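You operate a simulated robot arm through the tools that you are given. There is no shell and no other tool. Be economical: measure what you need, move in short steps, check, and stop when the job is done.

Carry out the task below with a simulated two-armed robot. There is one attempt and no reset: what you move stays moved.

JOB
Hold the green tin, pull its lid off and refill it with coffee.
Fine: all the coffee in the steel cup; cup back, lid on again; the tin goes on top of the table rack. Set down upright: steel cup, tin.
Where things are to end (x, y in the base frame): tin within 6 cm of [47, -63].

It is judged by the outcome, as a careful person would: the job done as asked, and still so three seconds after it is handed in. It fails if anything else is knocked over, pushed out of place, dropped, spilled or broken. A push-on lid holds only when it is set on centred and level and pressed home; a screw cap is set on level and turned clockwise until tight.

ROBOT AND FRAMES
Two 6-joint arms with two-finger parallel grippers on one trunk, on a base that drives. Base frame: it is fixed to the floor where the robot stands at the start and does not move with it; the origin is under the middle of the robot, x ahead of it, y to its left, z up; the surface under the hand at the start is at about z = 78. Lengths are in cm, angles in degrees, forces in N, time in s.
The left shoulder is at the start at [6, 18.7, 112.7], the right one opposite. With the tool pointing down near the work surface each hand reaches from about 18 to 62 cm from the robot's upright axis, wherever it stands, measured 20 degrees to its own side. Places, roughly: open end of the work table [60, 0, 80]; steel cup (9x9x15 cm) [40, -30, 90]; top of the table rack [60, -70, 110]. Payload 1.57 kg a hand.
The tool frame of a hand sits at the grasp point between the pads (the TCP): z along the fingers, y along the line on which they close. The tips reach 3 cm beyond it. The gripper opens to 11 cm. The fingers are 2.4 cm wide and 1.2 cm thick; the gripper's body (4.8 by 11.2 cm) begins 7.8 cm behind the TCP.
Orientation is that of the tool frame in the base frame, as [roll, pitch, yaw] about the fixed x, y, z axes, in that order (R = Rz(yaw) Ry(pitch) Rx(roll)). With the fingers straight down and closing along the base's y, the tool's x points along the base's -x, its y along +y and its z along -z.

CONTROLS
- The arms move only by the tool send_rows. It takes "left_moves", "right_moves" or both (then of equal length, played together; a hand with none holds still); each is a list of rows, each an object of numbers (a shift or turn left out is 0, a gripper value left out holds the last): "x", "y", "z": the shift along the tool's x, y, z in cm; "ax", "ay", "az": the turn, a rotation vector about the tool's x, y, z in degrees; "jaw": the finger opening in cm, from 0 to 11. In form: [{"x": .., "y": .., "z": .., "ax": .., "ay": .., "az": .., "jaw": ..}, ...]. A call has 1 to 12 rows; each row is the pose to reach, as a shift and turn from the pose commanded when the call began, along the tool's axes at that moment. A row lasts 0.2 s, in which the tool goes at most 5 cm and 8.6 degrees; a call with a longer step from one row to the next is refused whole, and so is a gripper value outside its range. A pose out of reach is approached as far as the arm can. The call stops where the force on the tool passes 90 N (or 10 N more than at its start, if that is more) or the arm is blocked; 0.2 s more then pass. The fingers move at their own pace (about 15.3 cm/s each) and stop on an object; they squeeze with about 25 N. The grip force told is the motor's: it shows also when the fingers shut on nothing. Time passes only in rows, and 0.2 s behind the last, so rows that repeat a pose let the fingers close. The reply holds the time, the measured pose of the TCP, the force on the tool along the base axes, the opening and the grip force, in the units named above and with some noise, with the torque about the TCP (base axes, N m) and any sound that the robot's microphone picked up.
- Cameras (640 x 400 px; columns grow to the right, rows downward): "scene" is now at [2.94, -0.11, 167.68]; the picture's right is [0.02, -1.00, 0.00], its down [-0.71, -0.02, -0.71] and it looks along [0.71, 0.02, -0.71] (base axes); focal length 248 px, centre (320, 200). "left" rides on the left gripper at [7, -1.6, -14.1] in its tool frame; the picture's right is [0.23, 0.97, 0.00], its down [-0.85, 0.20, -0.48] and it looks along [-0.47, 0.11, 0.88] (tool axes); focal length 222 px, centre (320, 200). "right" rides on the right gripper at [7, 1.6, -14.1] in its tool frame; the picture's right is [-0.23, 0.97, 0.00], its down [-0.86, -0.20, -0.48] and it looks along [-0.47, -0.11, 0.88] (tool axes); focal length 222 px, centre (320, 200). There is no depth. A picture from a camera that has moved, and an enlarged one, comes with that camera's place and axes in the base frame and with its lens. The place of the scene camera against the robot may be out by one fixed shift of up to 1.2 cm in any direction.
- grab_frame(camera): a new picture of that camera. No time passes.
- lift_body(by): slides the trunk up (or, below 0, down) by that many cm; the arms and the scene camera ride with it, the base frame stays. It gives what a move gives, with no picture.
- steer(legs): drives the robot by 1 to 6 legs, each [ahead, left, turn to the left] in cm, cm and degrees, along the robot's own axes; the way and the turn of a leg run together, so that a leg with both is an arc; at most 150 cm and 180 degrees a leg. The arms and the cameras ride along, it lands a little off, and it stops where it bumps. It gives what a move gives.
- aim_head(pan, tilt): turns the head with the scene camera to pan (to the left, within 86 degrees either way) and tilt (down, from -29 to 69), counted from straight ahead of the robot. It gives what a move gives.
- enlarge(camera, box): a new picture of the part [left, top, right, bottom] of that camera's present view, enlarged. No time passes.
- job_done(): hands the job in; it is judged then, once.

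Go step by step. Nothing tells you exact positions but the pictures and the camera data: compare them with the known pose of the tool, close in by small moves and look again before you grip or let go. The budget is 120 turns and 108 pictures, counting those below and the enlarged ones. Unless the task says otherwise, let go and move clear before handing in, and close with one line.

The tools are called after ">>>" as name(argument=value, ...) on one line, values as JSON. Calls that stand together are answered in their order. send_rows: Moves the arms, as the interface text tells. Its arguments: {"type":"object","properties":{"left_moves":{"type":"array","items":{"type":"object","properties":{"x":{"type":"number"},"y":{"type":"number"},"z":{"type":"number"},"ax":{"type":"number"},"ay":{"type":"number"},"az":{"type":"number"},"jaw":{"type":"number"}}}},"right_moves":{"type":"array","items":{"type":"object","properties":{"x":{"type":"number"},"y":{"type":"number"},"z":{"type":"number"},"ax":{"type":"number"},"ay":{"type":"number"},"az":{"type":"number"},"jaw":{"type":"number"}}}}},"required":[]} The other tools are called the same way: lift_body (by) slides the trunk up or down; steer (legs) drives the base; aim_head (pan, tilt) turns the head that bears the scene camera; grab_frame (camera) takes a picture; enlarge (camera, box) takes an enlarged picture of a part of a camera's view; job_done () hands the job in.

At the start:

```text
t: 0.0
left_tcp_pos: [34.16, -1.73, 137.42]
left_ee_rot: [-179.9, 0.1, -180.0]
left_force: [0.6, 0.7, 0.1]
left_wrist_torque: [0.01, 0.03, 0.03]
left_finger_gap: 10.99
left_gripper_force: 0.0
right_tcp_pos: [41.36, -33.98, 129.27]
right_ee_rot: [-179.9, -0.1, -179.9]
right_force: [-0.2, -0.3, -0.4]
right_wrist_torque: [0.02, 0.01, -0.01]
right_finger_gap: 11.01
right_gripper_force: 0.1
trunk travel left (down, up): [-75.5, 23.5]
robot x, y, heading: [-0.0, -0.15, 0.2]
head pan, tilt: [1.3, 45.0]
```

scene: 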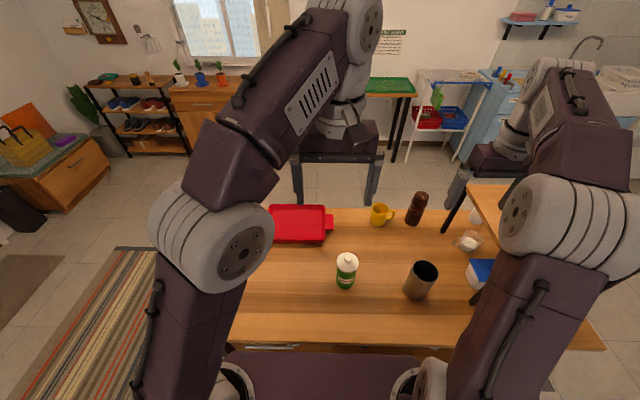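
right: 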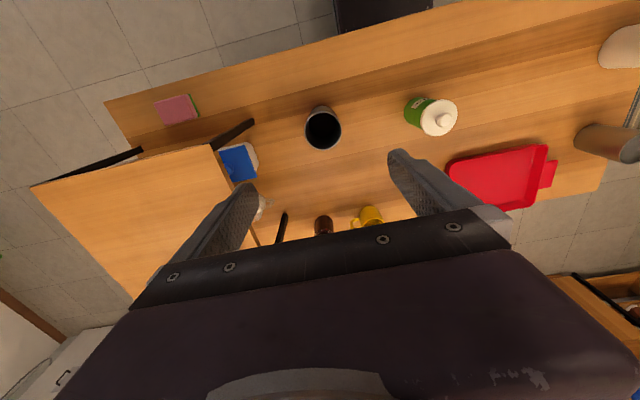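
left: 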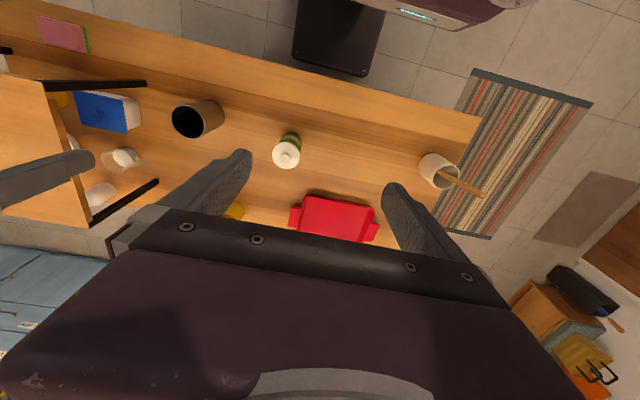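

I see the green tin with a white knobbed lid near [47,-9], the steel cup near [43,-34], and the rack on the right. I'll look closer first.

>>> enlarge(camera="scene", box=[300, 200, 460, 300])

>>> enlarge(camera="right", box=[280, 60, 480, 185])

>>> aim_head(pan=-45, tilt=40)

>>> grab_frame(camera="scene")

```text
4.00 times, centred on (380, 250) of scene
camera zoom: at [2.94, -0.11, 167.68], right [0.02, -1.0, 0.0], down [-0.71, -0.02, -0.71], along [0.71, 0.02, -0.71], focal length 992 px, centre (80, 0)
```

zoom: 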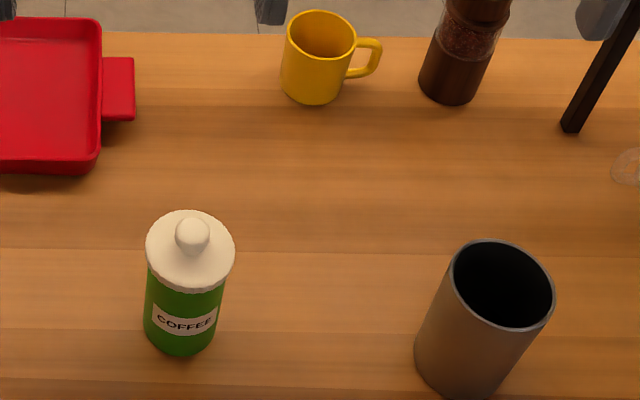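

```text
3.20 times, centred on (380, 122) of right
camera zoom: at [34.35, -32.47, 143.41], right [0.23, 0.97, 0.0], down [0.86, -0.2, 0.48], along [0.47, -0.11, -0.88], focal length 711 px, centre (128, 448)
```

zoom: 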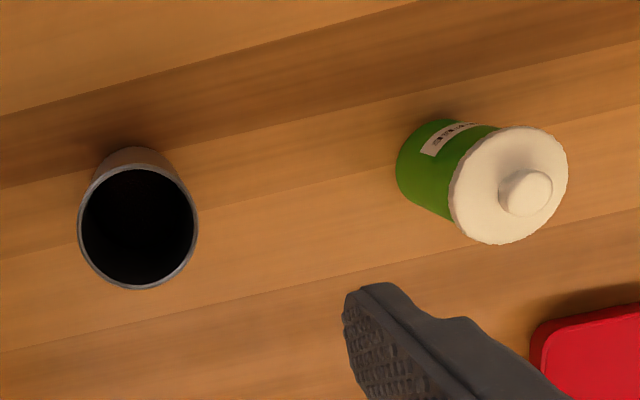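

```text
t: 1.1
left_tcp_pos: [34.34, -1.63, 137.58]
left_ee_rot: [-179.8, 0.2, -180.0]
left_force: [0.6, -0.5, 0.6]
left_wrist_torque: [-0.02, 0.0, -0.02]
left_finger_gap: 10.99
left_gripper_force: 0.0
right_tcp_pos: [41.45, -34.06, 129.19]
right_ee_rot: [180.0, 0.0, -179.9]
right_force: [-0.2, 0.4, -0.8]
right_wrist_torque: [0.03, 0.02, 0.0]
right_finger_gap: 11.0
right_gripper_force: 0.1
trunk travel left (down, up): [-75.5, 23.5]
robot x, y, heading: [-0.14, 0.05, 0.2]
head pan, tilt: [-45.0, 40.0]
```

```text
102 pictures are left
camera scene: at [0.83, -6.3, 168.4], right [-0.71, -0.71, 0.0], down [-0.46, 0.45, -0.77], along [0.54, -0.54, -0.64], focal length 248 px, centre (320, 200)
```

scene: 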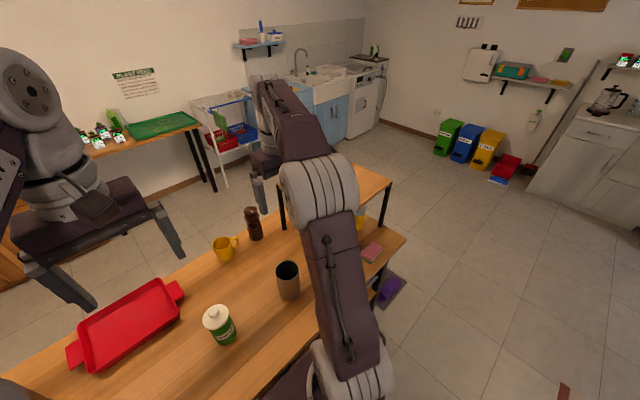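

The tin's knob is at about (48.5,-8.4,93.6), the cup centre near (44.5,-34), and the table at about 78. I'll turn the left hand so it can grip the tin's side diagonally, pitched 25° down with the camera on top.

>>> send_rows(left_moves=[{"x": -0.2, "y": 0.4, "z": 2, "ax": 4.391, "ay": 1.816, "az": -6.889}, {"x": -0.4, "y": 0.8, "z": 4, "ax": 8.782, "ay": 3.632, "az": -13.778}, {"x": -0.6, "y": 1.2, "z": 6, "ax": 13.173, "ay": 5.448, "az": -20.667}, {"x": -0.8, "y": 1.6, "z": 8, "ax": 17.564, "ay": 7.264, "az": -27.556}, {"x": -1, "y": 2, "z": 10, "ax": 21.955, "ay": 9.08, "az": -34.445}, {"x": -1.2, "y": 2.4, "z": 12, "ax": 26.346, "ay": 10.896, "az": -41.334}, {"x": -1.5, "y": 2.8, "z": 14, "ax": 30.737, "ay": 12.712, "az": -48.223}, {"x": -1.8, "y": 3.2, "z": 16, "ax": 35.128, "ay": 14.528, "az": -55.112}, {"x": -2, "y": 3.6, "z": 18, "ax": 39.519, "ay": 16.344, "az": -62.0}])

>>> send_rows(left_moves=[{"ax": 4.391, "ay": 1.816, "az": -6.889}, {"ax": 8.782, "ay": 3.632, "az": -13.778}, {"ax": 13.173, "ay": 5.448, "az": -20.667}, {"ax": 17.564, "ay": 7.264, "az": -27.556}, {"ax": 21.955, "ay": 9.08, "az": -34.445}, {"ax": 26.346, "ay": 10.896, "az": -41.334}, {"ax": 30.737, "ay": 12.712, "az": -48.223}, {"ax": 35.128, "ay": 14.528, "az": -55.112}, {"ax": 35.128, "ay": 14.528, "az": -55.112}])

>>> grab_frame(camera="left")

```text
t: 3.1
left_tcp_pos: [36.71, 2.04, 119.43]
left_ee_rot: [-153.5, -32.2, -122.8]
left_force: [0.5, -0.2, 0.4]
left_wrist_torque: [-0.05, -0.05, 0.01]
left_finger_gap: 10.97
left_gripper_force: 0.1
right_tcp_pos: [41.37, -33.88, 129.17]
right_ee_rot: [179.9, -0.1, -179.9]
right_force: [0.4, -0.1, -0.2]
right_wrist_torque: [0.02, 0.01, -0.01]
right_finger_gap: 11.01
right_gripper_force: 0.1
trunk travel left (down, up): [-75.5, 23.5]
robot x, y, heading: [0.53, 0.22, 0.2]
head pan, tilt: [-45.0, 40.0]
```

```text
t: 5.1
left_tcp_pos: [41.34, 1.47, 122.13]
left_ee_rot: [-179.9, -65.1, -45.0]
left_force: [0.3, 0.4, 0.0]
left_wrist_torque: [-0.04, -0.02, 0.03]
left_finger_gap: 10.97
left_gripper_force: 0.0
left hand out of reach, approached as far as the arm can: row 6, 7, 8, 9
right_tcp_pos: [41.34, -33.94, 129.27]
right_ee_rot: [179.9, -0.1, -179.9]
right_force: [-0.2, 0.8, -0.2]
right_wrist_torque: [-0.01, -0.01, -0.02]
right_finger_gap: 11.02
right_gripper_force: 0.0
trunk travel left (down, up): [-75.5, 23.5]
robot x, y, heading: [-0.2, 0.02, 0.1]
head pan, tilt: [-45.0, 40.0]
```

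```text
101 pictures are left
camera left: at [35.45, 9.68, 134.4], right [-0.62, -0.76, 0.21], down [-0.7, 0.42, -0.57], along [0.35, -0.5, -0.79], focal length 222 px, centre (320, 200)
```

left: 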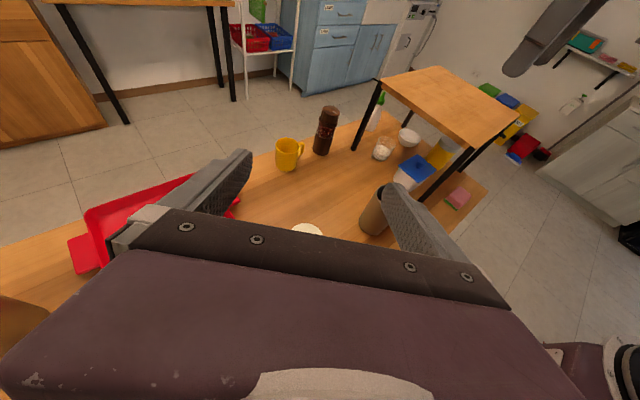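

The orientation works, though the wrist is near its inner reach limit. I'll lower it towards a pre-grasp in front-left of the tin.

>>> send_rows(left_moves=[{"x": -3.3, "y": 0.3, "z": 1.7}, {"x": -6.6, "y": 0.6, "z": 3.4}, {"x": -9.9, "y": 1, "z": 5.1}, {"x": -13.2, "y": 1.3, "z": 6.8}, {"x": -16.5, "y": 1.6, "z": 8.5}, {"x": -19.6, "y": 2, "z": 10.1}])

>>> grab_frame(camera="left")

>>> aim_head(pan=-10, tilt=55)

>>> grab_frame(camera="scene")

```text
t: 6.5
left_tcp_pos: [40.4, -0.68, 100.03]
left_ee_rot: [-179.6, -65.2, -45.5]
left_force: [-0.6, 0.6, 0.1]
left_wrist_torque: [0.02, -0.01, 0.0]
left_finger_gap: 10.98
left_gripper_force: 0.0
left hand out of reach, approached as far as the arm can: row 1, 2, 3, 4, 5
right_tcp_pos: [41.39, -34.04, 129.24]
right_ee_rot: [180.0, -0.1, -179.8]
right_force: [0.4, -0.7, -0.1]
right_wrist_torque: [0.01, -0.02, 0.01]
right_finger_gap: 11.01
right_gripper_force: 0.1
trunk travel left (down, up): [-75.5, 23.5]
robot x, y, heading: [-0.09, -0.25, 0.3]
head pan, tilt: [-45.0, 40.0]
```

```text
100 pictures are left
camera left: at [34.45, 7.58, 112.32], right [-0.62, -0.76, 0.2], down [-0.7, 0.42, -0.58], along [0.35, -0.5, -0.79], focal length 222 px, centre (320, 200)
```

left: 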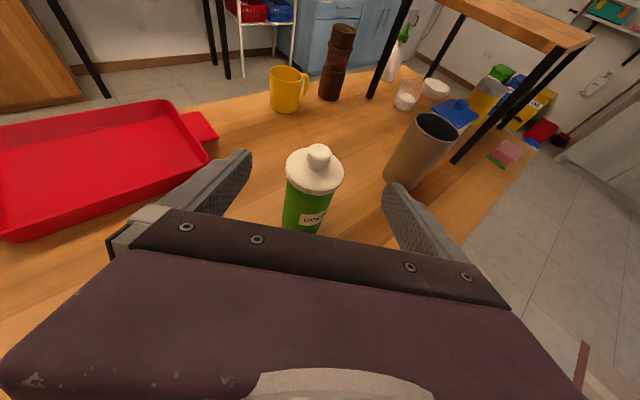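

```text
t: 7.5
left_tcp_pos: [40.51, -0.62, 100.09]
left_ee_rot: [-179.7, -65.2, -45.4]
left_force: [0.7, 0.3, -0.5]
left_wrist_torque: [-0.01, -0.01, -0.01]
left_finger_gap: 11.0
left_gripper_force: 0.1
right_tcp_pos: [41.5, -33.87, 129.33]
right_ee_rot: [-180.0, -0.1, -179.9]
right_force: [-0.4, -0.7, -0.1]
right_wrist_torque: [-0.01, -0.02, 0.0]
right_finger_gap: 10.99
right_gripper_force: 0.0
trunk travel left (down, up): [-75.5, 23.5]
robot x, y, heading: [0.03, 0.01, 0.1]
head pan, tilt: [-10.0, 55.0]
```

```text
99 pictures are left
camera scene: at [1.91, -1.56, 166.34], right [-0.17, -0.98, 0.0], down [-0.81, 0.14, -0.57], along [0.56, -0.1, -0.82], focal length 248 px, centre (320, 200)
```

scene: 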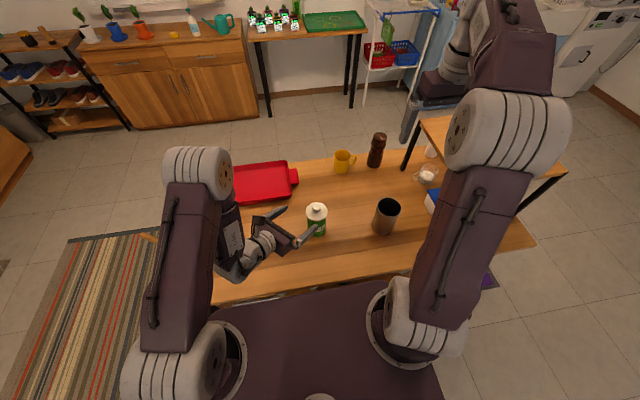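

The tin is centred laterally between the fingers. Next I lower the hand to z≈84 and look before moving forward.

>>> send_rows(left_moves=[{"x": -3.6, "z": 1.7}, {"x": -7.2, "z": 3.4}, {"x": -10.8, "z": 5.1}, {"x": -14.5, "z": 6.8}, {"x": -13.2, "z": 9.5}, {"x": -12.4, "z": 11.3}])

>>> grab_frame(camera="left")

```text
t: 8.9
left_tcp_pos: [44.03, -3.98, 84.02]
left_ee_rot: [-179.8, -65.2, -45.2]
left_force: [-0.1, 0.5, -0.1]
left_wrist_torque: [0.01, 0.01, 0.02]
left_finger_gap: 11.0
left_gripper_force: 0.0
right_tcp_pos: [41.35, -34.03, 129.24]
right_ee_rot: [-180.0, 0.0, -180.0]
right_force: [-0.6, 0.4, 0.1]
right_wrist_torque: [0.0, -0.01, 0.01]
right_finger_gap: 11.01
right_gripper_force: 0.1
trunk travel left (down, up): [-75.5, 23.5]
robot x, y, heading: [-0.1, -0.07, -0.2]
head pan, tilt: [-10.0, 55.0]
```

```text
98 pictures are left
camera left: at [38.09, 4.3, 96.33], right [-0.62, -0.76, 0.2], down [-0.7, 0.42, -0.58], along [0.35, -0.5, -0.79], focal length 222 px, centre (320, 200)
```

left: 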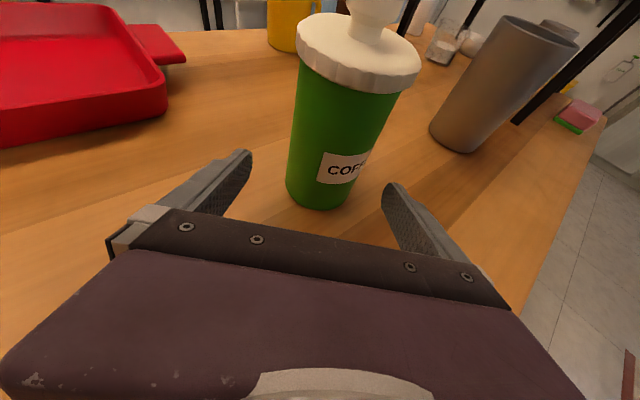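

The tin sits about 0.5 cm to the tool's +y side and 6.7 cm ahead. I'll move in and close on it.

>>> send_rows(left_moves=[{"x": 0.95, "y": 0.2, "z": 2.05}, {"x": 1.9, "y": 0.4, "z": 4.1}, {"x": 2.8, "y": 0.5, "z": 6.0}, {"x": 2.8, "y": 0.5, "z": 6.0}, {"x": 2.8, "y": 0.5, "z": 6.0, "jaw": 8}, {"x": 2.8, "y": 0.5, "z": 6.0, "jaw": 7}, {"x": 2.8, "y": 0.5, "z": 6.0, "jaw": 5}, {"x": 2.8, "y": 0.5, "z": 6.0, "jaw": 5}, {"x": 2.8, "y": 0.5, "z": 6.0, "jaw": 4}])

>>> grab_frame(camera="left")

>>> enlarge(camera="scene", box=[240, 160, 440, 285])

>>> grab_frame(camera="right")

```text
t: 10.9
left_tcp_pos: [48.51, -9.03, 84.42]
left_ee_rot: [-179.7, -65.3, -45.3]
left_force: [0.7, -0.3, 0.0]
left_wrist_torque: [-0.1, 0.03, -0.01]
left_finger_gap: 6.91
left_gripper_force: 25.2
right_tcp_pos: [41.44, -33.99, 129.3]
right_ee_rot: [-180.0, 0.0, -179.9]
right_force: [-0.7, 0.0, -0.3]
right_wrist_torque: [0.01, -0.01, 0.0]
right_finger_gap: 11.01
right_gripper_force: 0.0
trunk travel left (down, up): [-75.5, 23.5]
robot x, y, heading: [-0.16, -0.2, -0.0]
head pan, tilt: [-10.0, 55.0]
```

```text
97 pictures are left
camera left: at [42.57, -0.71, 96.71], right [-0.62, -0.76, 0.2], down [-0.7, 0.42, -0.58], along [0.35, -0.5, -0.79], focal length 222 px, centre (320, 200)
```

left: 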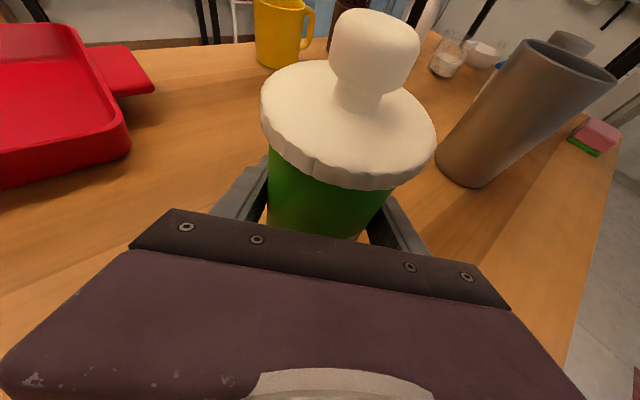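

```text
3.20 times, centred on (340, 222) of scene
camera zoom: at [1.9, -1.57, 166.34], right [-0.17, -0.98, 0.0], down [-0.81, 0.14, -0.57], along [0.56, -0.1, -0.82], focal length 794 px, centre (256, 128)
```

zoom: 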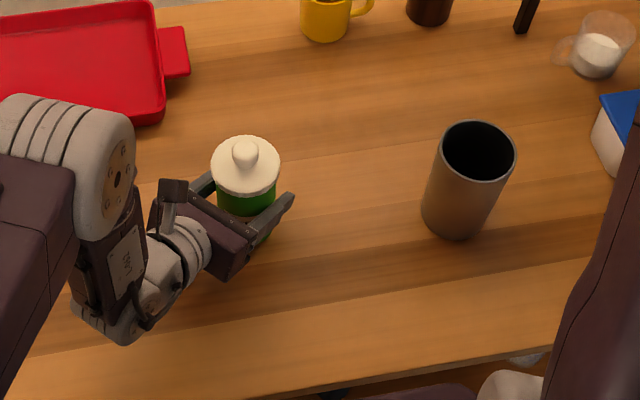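

```text
95 pictures are left
camera right: at [34.34, -32.49, 143.41], right [0.23, 0.97, 0.0], down [0.86, -0.2, 0.48], along [0.47, -0.11, -0.88], focal length 222 px, centre (320, 200)
```

right: 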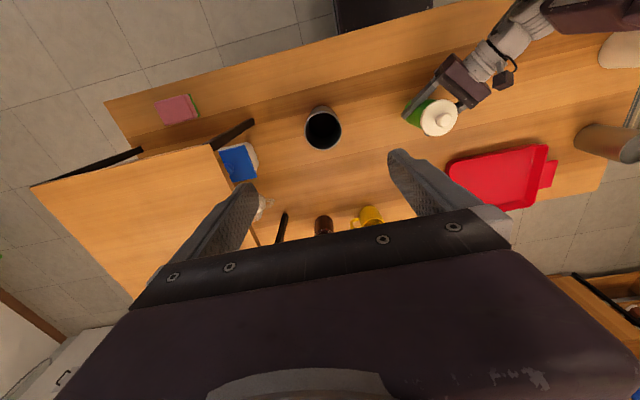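

The tin is gripped, 6.9 cm across and centred at (48.5,-9.0). Next I bring the right hand above the knob.

>>> send_rows(right_moves=[{"x": -0.9, "y": 3.1, "z": 2.5, "jaw": 6}, {"x": -1.8, "y": 6.2, "z": 5}, {"x": -2.7, "y": 9.3, "z": 7.5}, {"x": -3.6, "y": 12.4, "z": 10}, {"x": -4.5, "y": 15.5, "z": 12.5}, {"x": -5.4, "y": 18.7, "z": 15}, {"x": -6.3, "y": 21.8, "z": 17.5}, {"x": -7.1, "y": 24.9, "z": 20}, {"x": -7.1, "y": 24.9, "z": 20}])

>>> grab_frame(camera="right")

>>> enlarge(camera="scene", box=[240, 120, 440, 245])

```text
t: 12.9
left_tcp_pos: [48.35, -9.12, 84.42]
left_ee_rot: [-179.7, -65.2, -45.3]
left_force: [-0.6, 0.5, 1.1]
left_wrist_torque: [0.02, 0.06, -0.03]
left_finger_gap: 6.9
left_gripper_force: 24.7
right_tcp_pos: [48.31, -9.11, 109.31]
right_ee_rot: [179.9, 0.0, -179.9]
right_force: [0.0, -0.3, 0.5]
right_wrist_torque: [0.01, 0.03, 0.0]
right_finger_gap: 5.98
right_gripper_force: 0.1
trunk travel left (down, up): [-75.5, 23.5]
robot x, y, heading: [0.02, 0.09, 0.0]
head pan, tilt: [-10.0, 55.0]
```

```text
94 pictures are left
camera right: at [41.26, -7.67, 123.36], right [0.23, 0.97, 0.0], down [0.86, -0.2, 0.48], along [0.47, -0.11, -0.88], focal length 222 px, centre (320, 200)
```

right: 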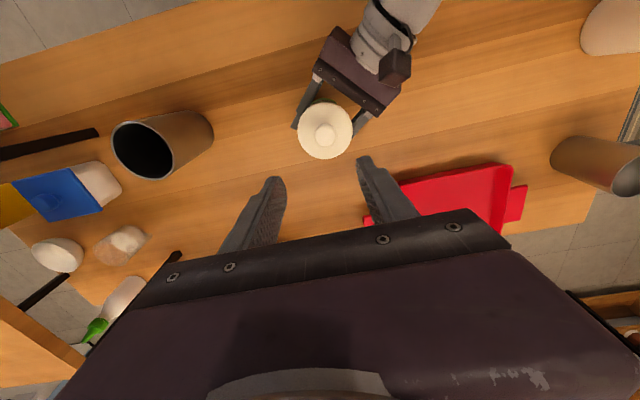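

```text
3.20 times, centred on (340, 182) of scene
camera zoom: at [1.88, -1.59, 166.33], right [-0.17, -0.98, 0.0], down [-0.81, 0.14, -0.57], along [0.56, -0.1, -0.82], focal length 794 px, centre (256, 256)
```

zoom: 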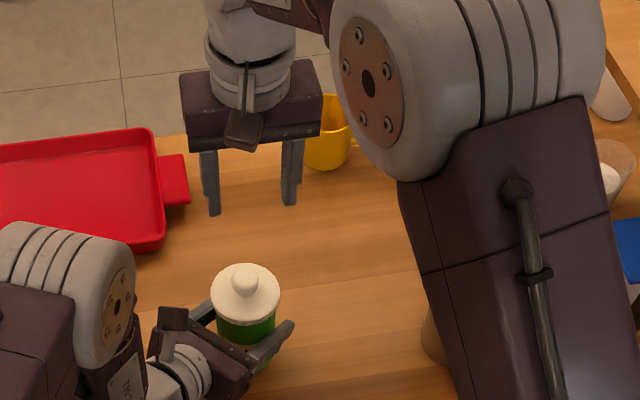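

The right camera puts the knob at about (47.8,-8.6). I'll lower partway and re-check.

>>> send_rows(right_moves=[{"x": 0.1, "y": 0.2, "z": 3}, {"x": 0.3, "y": 0.4, "z": 6}, {"x": 0.3, "y": 0.4, "z": 8.5}, {"x": 0.3, "y": 0.4, "z": 8.5}])

>>> grab_frame(camera="right")

>>> grab_frame(camera="left")

```text
t: 13.9
left_tcp_pos: [48.52, -8.93, 84.51]
left_ee_rot: [-179.7, -65.1, -45.2]
left_force: [-0.4, -0.1, -0.1]
left_wrist_torque: [-0.06, 0.08, -0.01]
left_finger_gap: 6.91
left_gripper_force: 25.2
right_tcp_pos: [48.32, -8.7, 100.56]
right_ee_rot: [180.0, 0.0, -179.9]
right_force: [-0.2, 0.2, -1.0]
right_wrist_torque: [0.0, 0.03, -0.01]
right_finger_gap: 6.0
right_gripper_force: 0.0
trunk travel left (down, up): [-75.5, 23.5]
robot x, y, heading: [0.04, -0.24, 0.0]
head pan, tilt: [-10.0, 55.0]
```

```text
92 pictures are left
camera right: at [41.15, -7.24, 114.71], right [0.23, 0.97, 0.0], down [0.86, -0.2, 0.48], along [0.47, -0.11, -0.88], focal length 222 px, centre (320, 200)
```

right: 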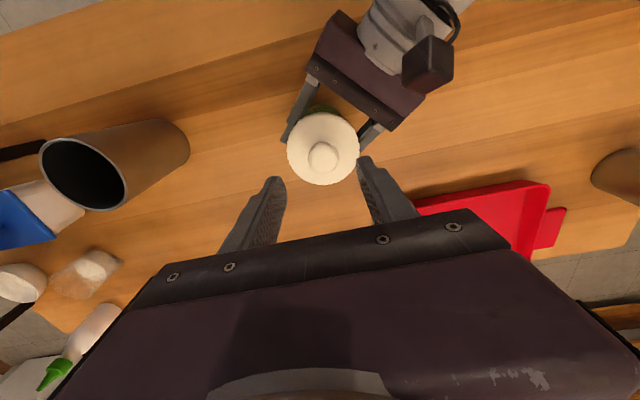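

```text
91 pictures are left
camera left: at [42.57, -0.7, 96.71], right [-0.62, -0.76, 0.2], down [-0.7, 0.42, -0.58], along [0.35, -0.5, -0.79], focal length 222 px, centre (320, 200)
```

left: 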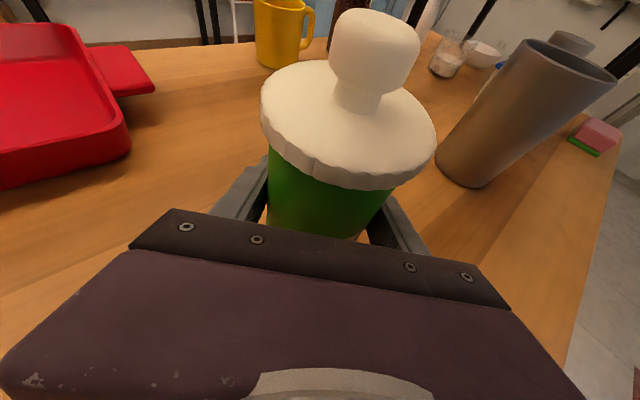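

>>> send_rows(right_moves=[{"x": 0.4, "y": 0.15, "z": 2.5}, {"x": 0.5, "y": 0.2, "z": 4.5}, {"x": 0.5, "y": 0.2, "z": 5.3}, {"x": 0.5, "y": 0.2, "z": 5.3}])

>>> grab_frame(camera="right")

>>> grab_frame(camera="left")

```text
t: 14.9
left_tcp_pos: [48.5, -9.0, 84.27]
left_ee_rot: [-179.6, -65.2, -45.3]
left_force: [-0.2, -0.8, -0.9]
left_wrist_torque: [-0.07, 0.02, 0.03]
left_finger_gap: 6.92
left_gripper_force: 24.7
right_tcp_pos: [47.52, -8.52, 95.47]
right_ee_rot: [180.0, -0.2, -180.0]
right_force: [0.2, -0.1, -0.4]
right_wrist_torque: [0.03, -0.03, 0.0]
right_finger_gap: 5.99
right_gripper_force: 0.2
trunk travel left (down, up): [-75.5, 23.5]
robot x, y, heading: [-0.01, 0.02, 0.0]
head pan, tilt: [-10.0, 55.0]
```

```text
90 pictures are left
camera right: at [40.49, -7.1, 109.63], right [0.23, 0.97, 0.0], down [0.86, -0.2, 0.48], along [0.47, -0.11, -0.88], focal length 222 px, centre (320, 200)
```

right: 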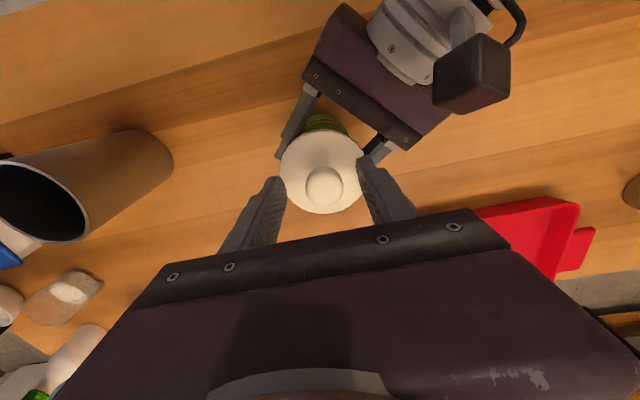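

```text
89 pictures are left
camera left: at [42.57, -0.69, 96.7], right [-0.62, -0.76, 0.2], down [-0.7, 0.42, -0.58], along [0.35, -0.5, -0.79], focal length 222 px, centre (320, 200)
```

left: 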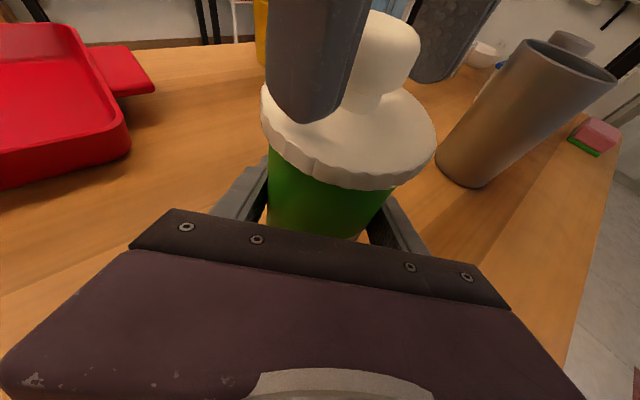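

>>> send_rows(right_moves=[{"x": -0.25, "z": 0.5}, {"x": -0.25, "z": 0.5, "jaw": 4}, {"x": -0.25, "z": 0.5, "jaw": 2}, {"x": -0.25, "z": 0.5, "jaw": 1}, {"x": -0.25, "z": 0.5, "jaw": 1}])

>>> grab_frame(camera="left")

```text
t: 16.1
left_tcp_pos: [48.58, -8.93, 84.46]
left_ee_rot: [-179.8, -65.3, -45.3]
left_force: [1.6, -13.8, -1.6]
left_wrist_torque: [0.9, -0.13, 0.1]
left_finger_gap: 6.9
left_gripper_force: 25.1
right_tcp_pos: [47.92, -8.39, 94.89]
right_ee_rot: [-180.0, 0.1, -179.9]
right_force: [-0.4, 12.8, 6.4]
right_wrist_torque: [0.35, 0.11, 0.01]
right_finger_gap: 2.86
right_gripper_force: 25.3
trunk travel left (down, up): [-75.5, 23.5]
robot x, y, heading: [0.16, 0.09, 0.1]
head pan, tilt: [-10.0, 55.0]
```

```text
88 pictures are left
camera left: at [42.57, -0.73, 96.71], right [-0.62, -0.75, 0.2], down [-0.7, 0.42, -0.58], along [0.35, -0.5, -0.79], focal length 222 px, centre (320, 200)
```

left: 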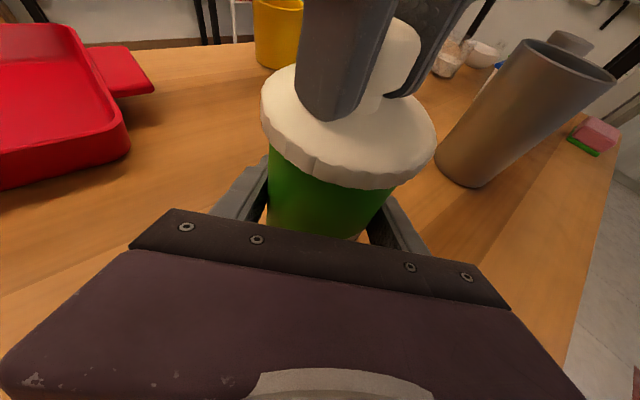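

The knob is gripped, with a sideways preload of about 13 N in y. I'll relieve that with a small shift, then pull straight up.

>>> send_rows(right_moves=[{"y": 0.15}, {"y": 0.3}, {"y": 0.3}])

```text
t: 16.9
left_tcp_pos: [48.36, -8.82, 84.43]
left_ee_rot: [-179.9, -65.1, -45.0]
left_force: [-2.7, 5.6, -0.2]
left_wrist_torque: [-0.91, -0.02, 0.02]
left_finger_gap: 6.92
left_gripper_force: 25.1
right_tcp_pos: [47.72, -8.14, 95.06]
right_ee_rot: [-179.9, 0.0, -180.0]
right_force: [2.4, -8.4, 7.6]
right_wrist_torque: [-0.36, -0.2, 0.01]
right_finger_gap: 2.84
right_gripper_force: 24.8
trunk travel left (down, up): [-75.5, 23.5]
robot x, y, heading: [0.63, 0.23, -0.2]
head pan, tilt: [-10.0, 55.0]
```

>>> send_rows(right_moves=[{"y": -0.12, "z": -0.3}, {"y": -0.12, "z": -0.8}, {"y": -0.12, "z": -1.5}, {"y": -0.12, "z": -2.5}, {"y": -0.12, "z": -4}, {"y": -0.12, "z": -6}])

>>> grab_frame(camera="left")

```text
t: 18.4
left_tcp_pos: [48.46, -8.9, 84.33]
left_ee_rot: [-179.6, -65.2, -45.3]
left_force: [0.8, 0.2, 1.7]
left_wrist_torque: [-0.03, 0.06, 0.02]
left_finger_gap: 6.92
left_gripper_force: 24.7
right_tcp_pos: [47.81, -8.02, 100.82]
right_ee_rot: [-179.8, -0.1, -179.8]
right_force: [0.1, -0.1, -0.4]
right_wrist_torque: [-0.01, -0.02, 0.02]
right_finger_gap: 2.89
right_gripper_force: 24.9
trunk travel left (down, up): [-75.5, 23.5]
robot x, y, heading: [-0.0, -0.42, -0.2]
head pan, tilt: [-10.0, 55.0]
heard: snap
```

```text
87 pictures are left
camera left: at [42.57, -0.69, 96.71], right [-0.62, -0.76, 0.2], down [-0.7, 0.42, -0.58], along [0.35, -0.5, -0.79], focal length 222 px, centre (320, 200)
```

left: 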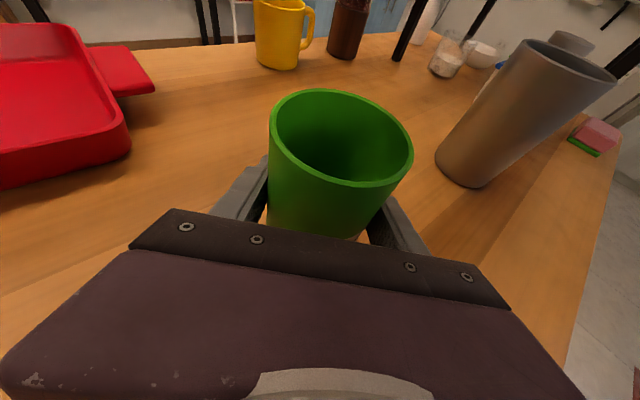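

The lid is off and the tin is empty. I'll set the lid down on clear table near (56,-21).

>>> send_rows(right_moves=[{"x": -2.7, "y": -4, "z": -1}, {"x": -5.4, "y": -8, "z": -1}, {"x": -8.2, "y": -13, "z": 0}, {"x": -8.2, "y": -13, "z": 4}, {"x": -8.2, "y": -13, "z": 8}, {"x": -8.2, "y": -13, "z": 12}, {"x": -8.2, "y": -13, "z": 14}, {"x": -8.2, "y": -13, "z": 14}])

>>> grab_frame(camera="left")

>>> grab_frame(camera="scene")

```text
refused: row 3 steps farther than a row can; nothing moved
```

```text
86 pictures are left
camera left: at [42.57, -0.69, 96.71], right [-0.62, -0.76, 0.2], down [-0.7, 0.42, -0.58], along [0.35, -0.5, -0.79], focal length 222 px, centre (320, 200)
```

left: 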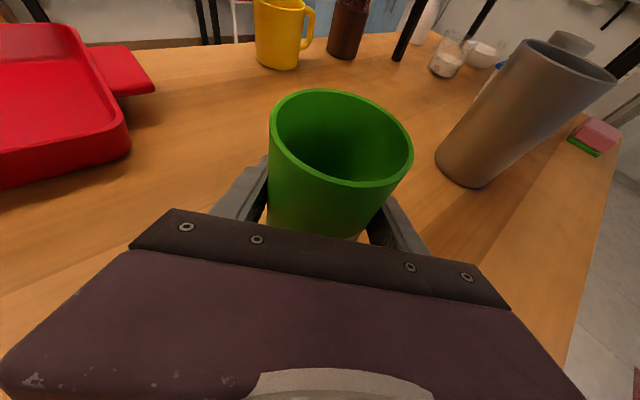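

```text
85 pictures are left
camera scene: at [1.89, -1.54, 166.33], right [-0.17, -0.98, 0.0], down [-0.81, 0.14, -0.57], along [0.56, -0.1, -0.82], focal length 248 px, centre (320, 200)
```

scene: 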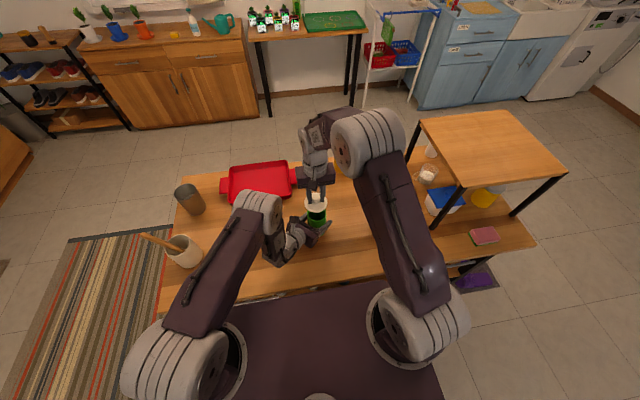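

>>> send_rows(right_moves=[{"x": -2.1, "y": -3.3, "z": -1}, {"x": -4.2, "y": -6.6, "z": -1}, {"x": -6.2, "y": -9.9, "z": 0}, {"x": -8.2, "y": -13, "z": 1}, {"x": -8.2, "y": -13, "z": 5}, {"x": -8.2, "y": -13, "z": 9}, {"x": -8.2, "y": -13, "z": 13}, {"x": -8.2, "y": -13, "z": 14.5}, {"x": -8.2, "y": -13, "z": 14.5}])

>>> grab_frame(camera="left")

>>> grab_frame(camera="scene")

```text
t: 20.4
left_tcp_pos: [48.48, -8.8, 84.43]
left_ee_rot: [-179.8, -65.2, -45.3]
left_force: [-0.4, -0.5, 1.6]
left_wrist_torque: [-0.05, 0.06, 0.02]
left_finger_gap: 6.88
left_gripper_force: 25.1
right_tcp_pos: [56.2, -21.25, 86.33]
right_ee_rot: [-179.9, -0.1, -179.9]
right_force: [-0.7, 0.3, -0.2]
right_wrist_torque: [0.04, 0.02, -0.03]
right_finger_gap: 2.85
right_gripper_force: 25.0
trunk travel left (down, up): [-75.5, 23.5]
robot x, y, heading: [0.17, -0.13, 0.1]
head pan, tilt: [-10.0, 55.0]
```

```text
84 pictures are left
camera left: at [42.58, -0.7, 96.71], right [-0.62, -0.76, 0.2], down [-0.7, 0.42, -0.58], along [0.35, -0.5, -0.79], focal length 222 px, centre (320, 200)
```

left: 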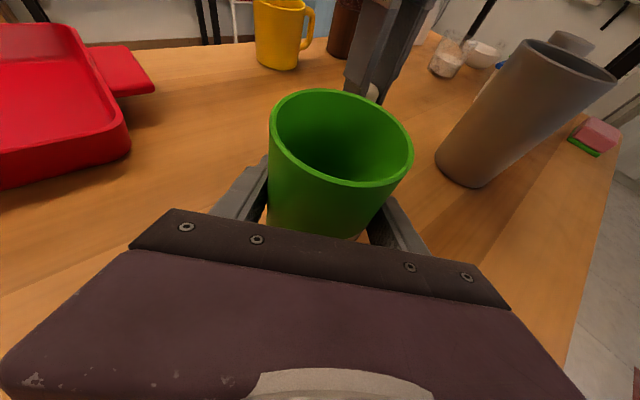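

```text
83 pictures are left
camera scene: at [1.91, -1.55, 166.34], right [-0.17, -0.98, 0.0], down [-0.81, 0.14, -0.57], along [0.56, -0.1, -0.82], focal length 248 px, centre (320, 200)
```

scene: 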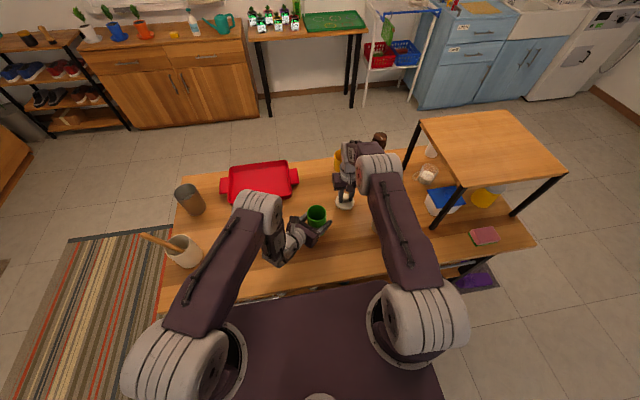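

>>> send_rows(right_moves=[{"z": 0.6}, {"z": 1.2}, {"z": 1.8}])

>>> send_rows(right_moves=[{"z": 0.3}, {"z": 0.6}, {"z": 0.6}])

>>> enlarge(camera="scene", box=[300, 150, 400, 213])

```text
t: 21.1
left_tcp_pos: [48.59, -8.9, 84.37]
left_ee_rot: [-179.8, -65.2, -45.3]
left_force: [1.0, 0.4, 3.0]
left_wrist_torque: [-0.06, 0.06, 0.03]
left_finger_gap: 6.9
left_gripper_force: 24.6
right_tcp_pos: [56.24, -21.44, 84.51]
right_ee_rot: [180.0, 0.0, -179.9]
right_force: [-1.1, -0.4, -0.9]
right_wrist_torque: [0.0, 0.0, -0.01]
right_finger_gap: 2.84
right_gripper_force: 25.1
trunk travel left (down, up): [-75.5, 23.5]
robot x, y, heading: [-0.14, 0.39, -0.1]
head pan, tilt: [-10.0, 55.0]
```

```text
t: 21.9
left_tcp_pos: [48.55, -9.03, 84.47]
left_ee_rot: [-179.9, -65.2, -45.3]
left_force: [1.5, 0.1, 2.1]
left_wrist_torque: [-0.08, 0.06, 0.02]
left_finger_gap: 6.9
left_gripper_force: 25.4
right_tcp_pos: [56.1, -21.37, 84.05]
right_ee_rot: [180.0, 0.0, -179.9]
right_force: [0.0, 0.1, -0.3]
right_wrist_torque: [-0.01, 0.0, 0.02]
right_finger_gap: 2.87
right_gripper_force: 24.5
trunk travel left (down, up): [-75.5, 23.5]
robot x, y, heading: [-0.29, 0.09, -0.1]
head pan, tilt: [-10.0, 55.0]
```

```text
6.35 times, centred on (350, 182) of scene
camera zoom: at [1.91, -1.55, 166.34], right [-0.17, -0.98, 0.0], down [-0.81, 0.14, -0.57], along [0.56, -0.1, -0.82], focal length 1574 px, centre (130, 318)
```

zoom: 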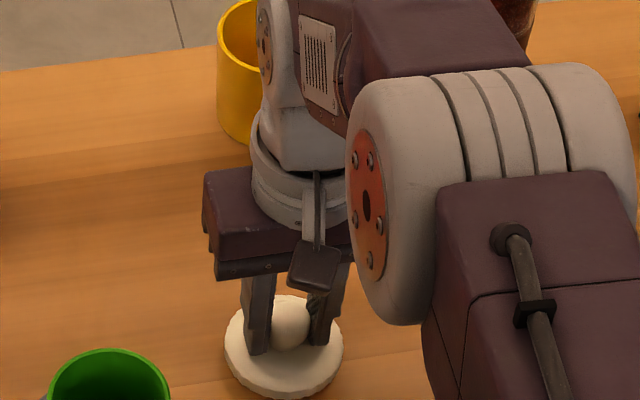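

Still no contact, so I keep lowering in small steps.

>>> send_rows(right_moves=[{"z": 0.25}, {"z": 0.5}, {"z": 0.5}])

>>> send_rows(right_moves=[{"z": 0.25}, {"z": 0.5}, {"z": 0.5}])

```text
t: 22.8
left_tcp_pos: [48.46, -8.92, 84.42]
left_ee_rot: [-179.7, -65.1, -45.3]
left_force: [0.3, 0.1, 2.4]
left_wrist_torque: [-0.07, 0.01, 0.02]
left_finger_gap: 6.9
left_gripper_force: 25.2
right_tcp_pos: [56.22, -21.27, 83.5]
right_ee_rot: [180.0, -0.1, 180.0]
right_force: [0.3, -0.6, -0.6]
right_wrist_torque: [-0.01, 0.03, -0.01]
right_finger_gap: 2.86
right_gripper_force: 24.5
trunk travel left (down, up): [-75.5, 23.5]
robot x, y, heading: [0.05, 0.2, -0.1]
head pan, tilt: [-10.0, 55.0]
```

```text
t: 23.6
left_tcp_pos: [48.53, -8.86, 84.32]
left_ee_rot: [-179.9, -65.2, -45.3]
left_force: [0.1, -0.3, 1.9]
left_wrist_torque: [-0.09, 0.07, 0.0]
left_finger_gap: 6.92
left_gripper_force: 24.6
right_tcp_pos: [56.28, -21.3, 83.2]
right_ee_rot: [-180.0, -0.1, -179.8]
right_force: [-0.8, 0.9, -0.9]
right_wrist_torque: [0.02, 0.0, 0.01]
right_finger_gap: 2.85
right_gripper_force: 25.3
trunk travel left (down, up): [-75.5, 23.5]
robot x, y, heading: [-0.28, 0.43, 0.1]
head pan, tilt: [-10.0, 55.0]
```

>>> send_rows(right_moves=[{"z": 0.2}, {"z": 0.4}, {"z": 0.4}])

>>> send_rows(right_moves=[{"z": 0.15}, {"z": 0.3}, {"z": 0.3}])

```text
t: 24.4
left_tcp_pos: [48.58, -8.91, 84.3]
left_ee_rot: [-179.7, -65.2, -45.3]
left_force: [0.0, -0.4, 1.0]
left_wrist_torque: [-0.07, 0.06, 0.01]
left_finger_gap: 6.9
left_gripper_force: 24.9
right_tcp_pos: [56.14, -21.34, 82.57]
right_ee_rot: [179.9, -0.1, -179.9]
right_force: [0.0, 1.1, 0.1]
right_wrist_torque: [-0.01, 0.02, 0.01]
right_finger_gap: 2.86
right_gripper_force: 25.1
trunk travel left (down, up): [-75.5, 23.5]
robot x, y, heading: [0.15, 0.04, 0.2]
head pan, tilt: [-10.0, 55.0]
```

```text
t: 25.1
left_tcp_pos: [48.43, -8.96, 84.31]
left_ee_rot: [-179.7, -65.2, -45.3]
left_force: [0.0, -0.6, -0.5]
left_wrist_torque: [-0.01, -0.02, 0.02]
left_finger_gap: 6.89
left_gripper_force: 25.0
right_tcp_pos: [56.17, -21.27, 82.42]
right_ee_rot: [-179.9, 0.0, -179.9]
right_force: [-0.4, 0.0, 3.5]
right_wrist_torque: [-0.01, -0.01, -0.01]
right_finger_gap: 2.86
right_gripper_force: 25.1
trunk travel left (down, up): [-75.5, 23.5]
robot x, y, heading: [-0.04, 0.44, 0.2]
head pan, tilt: [-10.0, 55.0]
```

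The lid touches the table (3.5 N). I'll release it and rise.

>>> send_rows(right_moves=[{"jaw": 4}, {"jaw": 6}, {"z": -1, "jaw": 6}, {"z": -4}, {"z": -8}, {"z": -12.5}, {"z": -17}, {"z": -22}, {"z": -26}])

>>> grab_frame(camera="right")

```text
t: 27.1
left_tcp_pos: [48.44, -8.92, 84.32]
left_ee_rot: [-179.9, -65.2, -45.2]
left_force: [-1.3, 1.5, 1.4]
left_wrist_torque: [0.01, 0.11, -0.04]
left_finger_gap: 6.89
left_gripper_force: 24.7
right_tcp_pos: [55.98, -21.23, 108.87]
right_ee_rot: [179.9, 0.0, -179.9]
right_force: [0.2, -0.1, -0.5]
right_wrist_torque: [0.01, 0.03, 0.02]
right_finger_gap: 6.0
right_gripper_force: 0.1
trunk travel left (down, up): [-75.5, 23.5]
robot x, y, heading: [0.47, 0.1, -0.1]
head pan, tilt: [-10.0, 55.0]
```

```text
81 pictures are left
camera right: at [48.79, -19.73, 122.8], right [0.23, 0.97, 0.0], down [0.86, -0.2, 0.48], along [0.47, -0.11, -0.88], focal length 222 px, centre (320, 200)
```

right: 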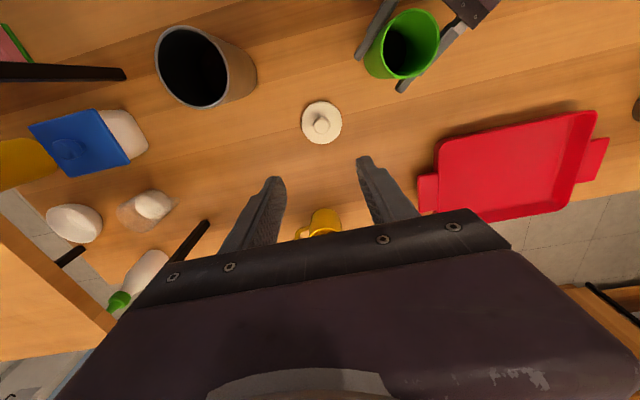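

The lid is down cleanly. Now I turn the right hand to a near-horizontal grasp pointing forward and slightly left, about 10° down with the camera up, ready for the cup.

>>> send_rows(right_moves=[{"x": 2.2, "y": -1.7, "z": -0.8, "ax": -5.38, "ay": 1.2, "az": 6.413, "jaw": 11}, {"x": 4.4, "y": -3.4, "z": -1.6, "ax": -10.76, "ay": 2.4, "az": 12.826}, {"x": 6.6, "y": -5.1, "z": -2.4, "ax": -16.14, "ay": 3.6, "az": 19.239}, {"x": 8.8, "y": -6.8, "z": -3.2, "ax": -21.52, "ay": 4.8, "az": 25.652}, {"x": 11, "y": -8.5, "z": -4, "ax": -26.9, "ay": 6, "az": 32.065}, {"x": 13.2, "y": -10.2, "z": -4.8, "ax": -32.28, "ay": 7.2, "az": 38.478}, {"x": 15.4, "y": -11.9, "z": -5.6, "ax": -37.66, "ay": 8.4, "az": 44.891}, {"x": 17.6, "y": -13.6, "z": -6.4, "ax": -43.04, "ay": 9.6, "az": 51.304}, {"x": 19.8, "y": -15.2, "z": -7.2, "ax": -48.42, "ay": 10.8, "az": 57.717}, {"x": 22, "y": -16.8, "z": -8, "ax": -53.8, "ay": 12.0, "az": 64.13}])

>>> send_rows(right_moves=[{"ax": -5.38, "ay": 1.2, "az": 6.413}, {"ax": -10.76, "ay": 2.4, "az": 12.826}, {"ax": -16.14, "ay": 3.6, "az": 19.239}, {"ax": -21.52, "ay": 4.8, "az": 25.652}, {"ax": -26.9, "ay": 6, "az": 32.065}, {"ax": -32.28, "ay": 7.2, "az": 38.478}, {"ax": -37.66, "ay": 8.4, "az": 44.891}, {"ax": -43.04, "ay": 9.6, "az": 51.304}, {"ax": -48.42, "ay": 10.8, "az": 57.717}])

>>> grab_frame(camera="right")

>>> grab_frame(camera="scene")

```text
t: 29.4
left_tcp_pos: [48.45, -8.9, 84.41]
left_ee_rot: [-179.5, -65.1, -45.4]
left_force: [0.1, 0.2, 0.0]
left_wrist_torque: [-0.03, -0.02, -0.01]
left_finger_gap: 6.87
left_gripper_force: 25.0
right_tcp_pos: [34.21, -38.35, 116.46]
right_ee_rot: [138.9, -35.5, 124.5]
right_force: [-0.3, 0.8, -0.7]
right_wrist_torque: [-0.01, 0.01, 0.01]
right_finger_gap: 11.01
right_gripper_force: 0.0
trunk travel left (down, up): [-75.5, 23.5]
robot x, y, heading: [0.13, 0.18, 0.2]
head pan, tilt: [-10.0, 55.0]
```

```text
t: 31.4
left_tcp_pos: [48.62, -8.85, 84.41]
left_ee_rot: [-179.8, -65.3, -45.3]
left_force: [-0.4, 1.2, 0.0]
left_wrist_torque: [0.03, 0.12, -0.03]
left_finger_gap: 6.91
left_gripper_force: 25.1
right_tcp_pos: [34.03, -38.17, 116.41]
right_ee_rot: [-180.0, -79.9, 25.2]
right_force: [-0.5, 0.1, 0.0]
right_wrist_torque: [-0.02, 0.05, 0.0]
right_finger_gap: 11.01
right_gripper_force: 0.2
trunk travel left (down, up): [-75.5, 23.5]
robot x, y, heading: [-0.06, -0.05, -0.0]
head pan, tilt: [-10.0, 55.0]
```

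```text
80 pictures are left
camera right: at [23.24, -45.18, 125.67], right [0.38, -0.9, -0.22], down [-0.65, -0.08, -0.76], along [0.66, 0.43, -0.61], focal length 222 px, centre (320, 200)
```

right: 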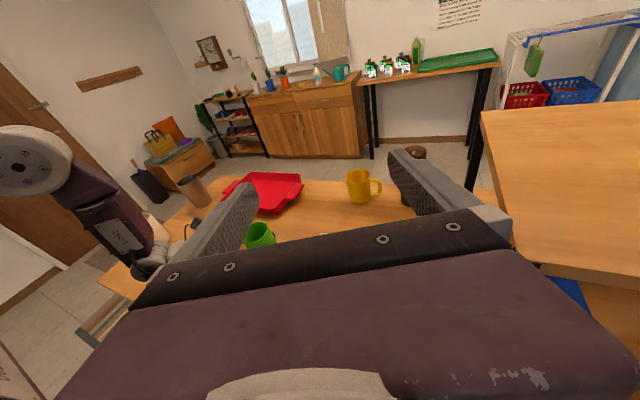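

```text
79 pictures are left
camera scene: at [1.89, -1.52, 166.34], right [-0.17, -0.98, 0.0], down [-0.81, 0.14, -0.57], along [0.56, -0.1, -0.82], focal length 248 px, centre (320, 200)
```

scene: 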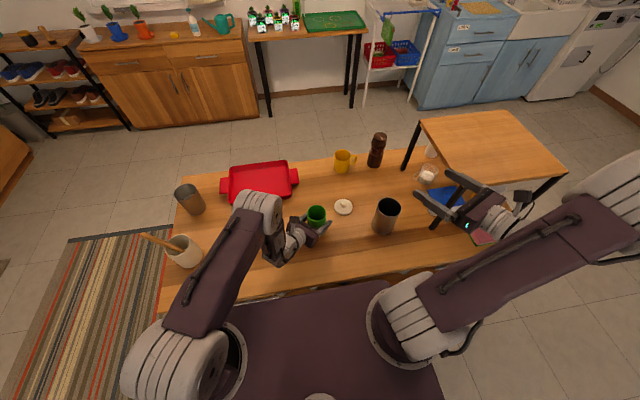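

Orientation is exact. I'll lower towards cup height, shifted slightly sideways, and check before going lower.

>>> send_rows(right_moves=[{"x": -3.6, "y": 0.1, "z": 0.6}, {"x": -7.2, "y": 0.2, "z": 1.2}, {"x": -10.8, "y": 0.4, "z": 1.9}, {"x": -14.4, "y": 0.5, "z": 2.5}, {"x": -18.1, "y": 0.6, "z": 3.2}, {"x": -18.1, "y": 0.6, "z": 3.2}])

>>> grab_frame(camera="right")

>>> grab_frame(camera="scene")

```text
t: 32.8
left_tcp_pos: [48.53, -8.88, 84.42]
left_ee_rot: [-179.8, -65.3, -45.3]
left_force: [-0.2, -0.3, -0.2]
left_wrist_torque: [-0.04, 0.03, 0.01]
left_finger_gap: 6.89
left_gripper_force: 25.3
right_tcp_pos: [34.84, -38.82, 98.03]
right_ee_rot: [179.7, -79.9, 25.7]
right_force: [0.0, 0.1, 0.0]
right_wrist_torque: [0.01, 0.0, -0.04]
right_finger_gap: 11.02
right_gripper_force: 0.1
trunk travel left (down, up): [-75.5, 23.5]
robot x, y, heading: [-0.14, -0.11, -0.1]
head pan, tilt: [-10.0, 55.0]
```

```text
78 pictures are left
camera right: at [23.87, -45.94, 107.4], right [0.38, -0.9, -0.22], down [-0.65, -0.09, -0.76], along [0.66, 0.43, -0.61], focal length 222 px, centre (320, 200)
```

right: 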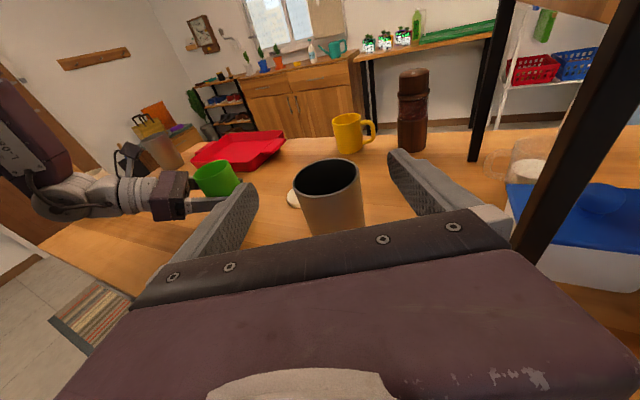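

```text
77 pictures are left
camera scene: at [1.92, -1.53, 166.33], right [-0.17, -0.98, 0.0], down [-0.81, 0.14, -0.57], along [0.56, -0.1, -0.82], focal length 248 px, centre (320, 200)
```

scene: 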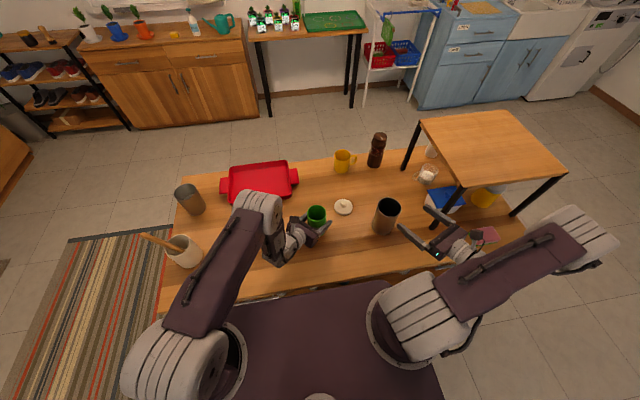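

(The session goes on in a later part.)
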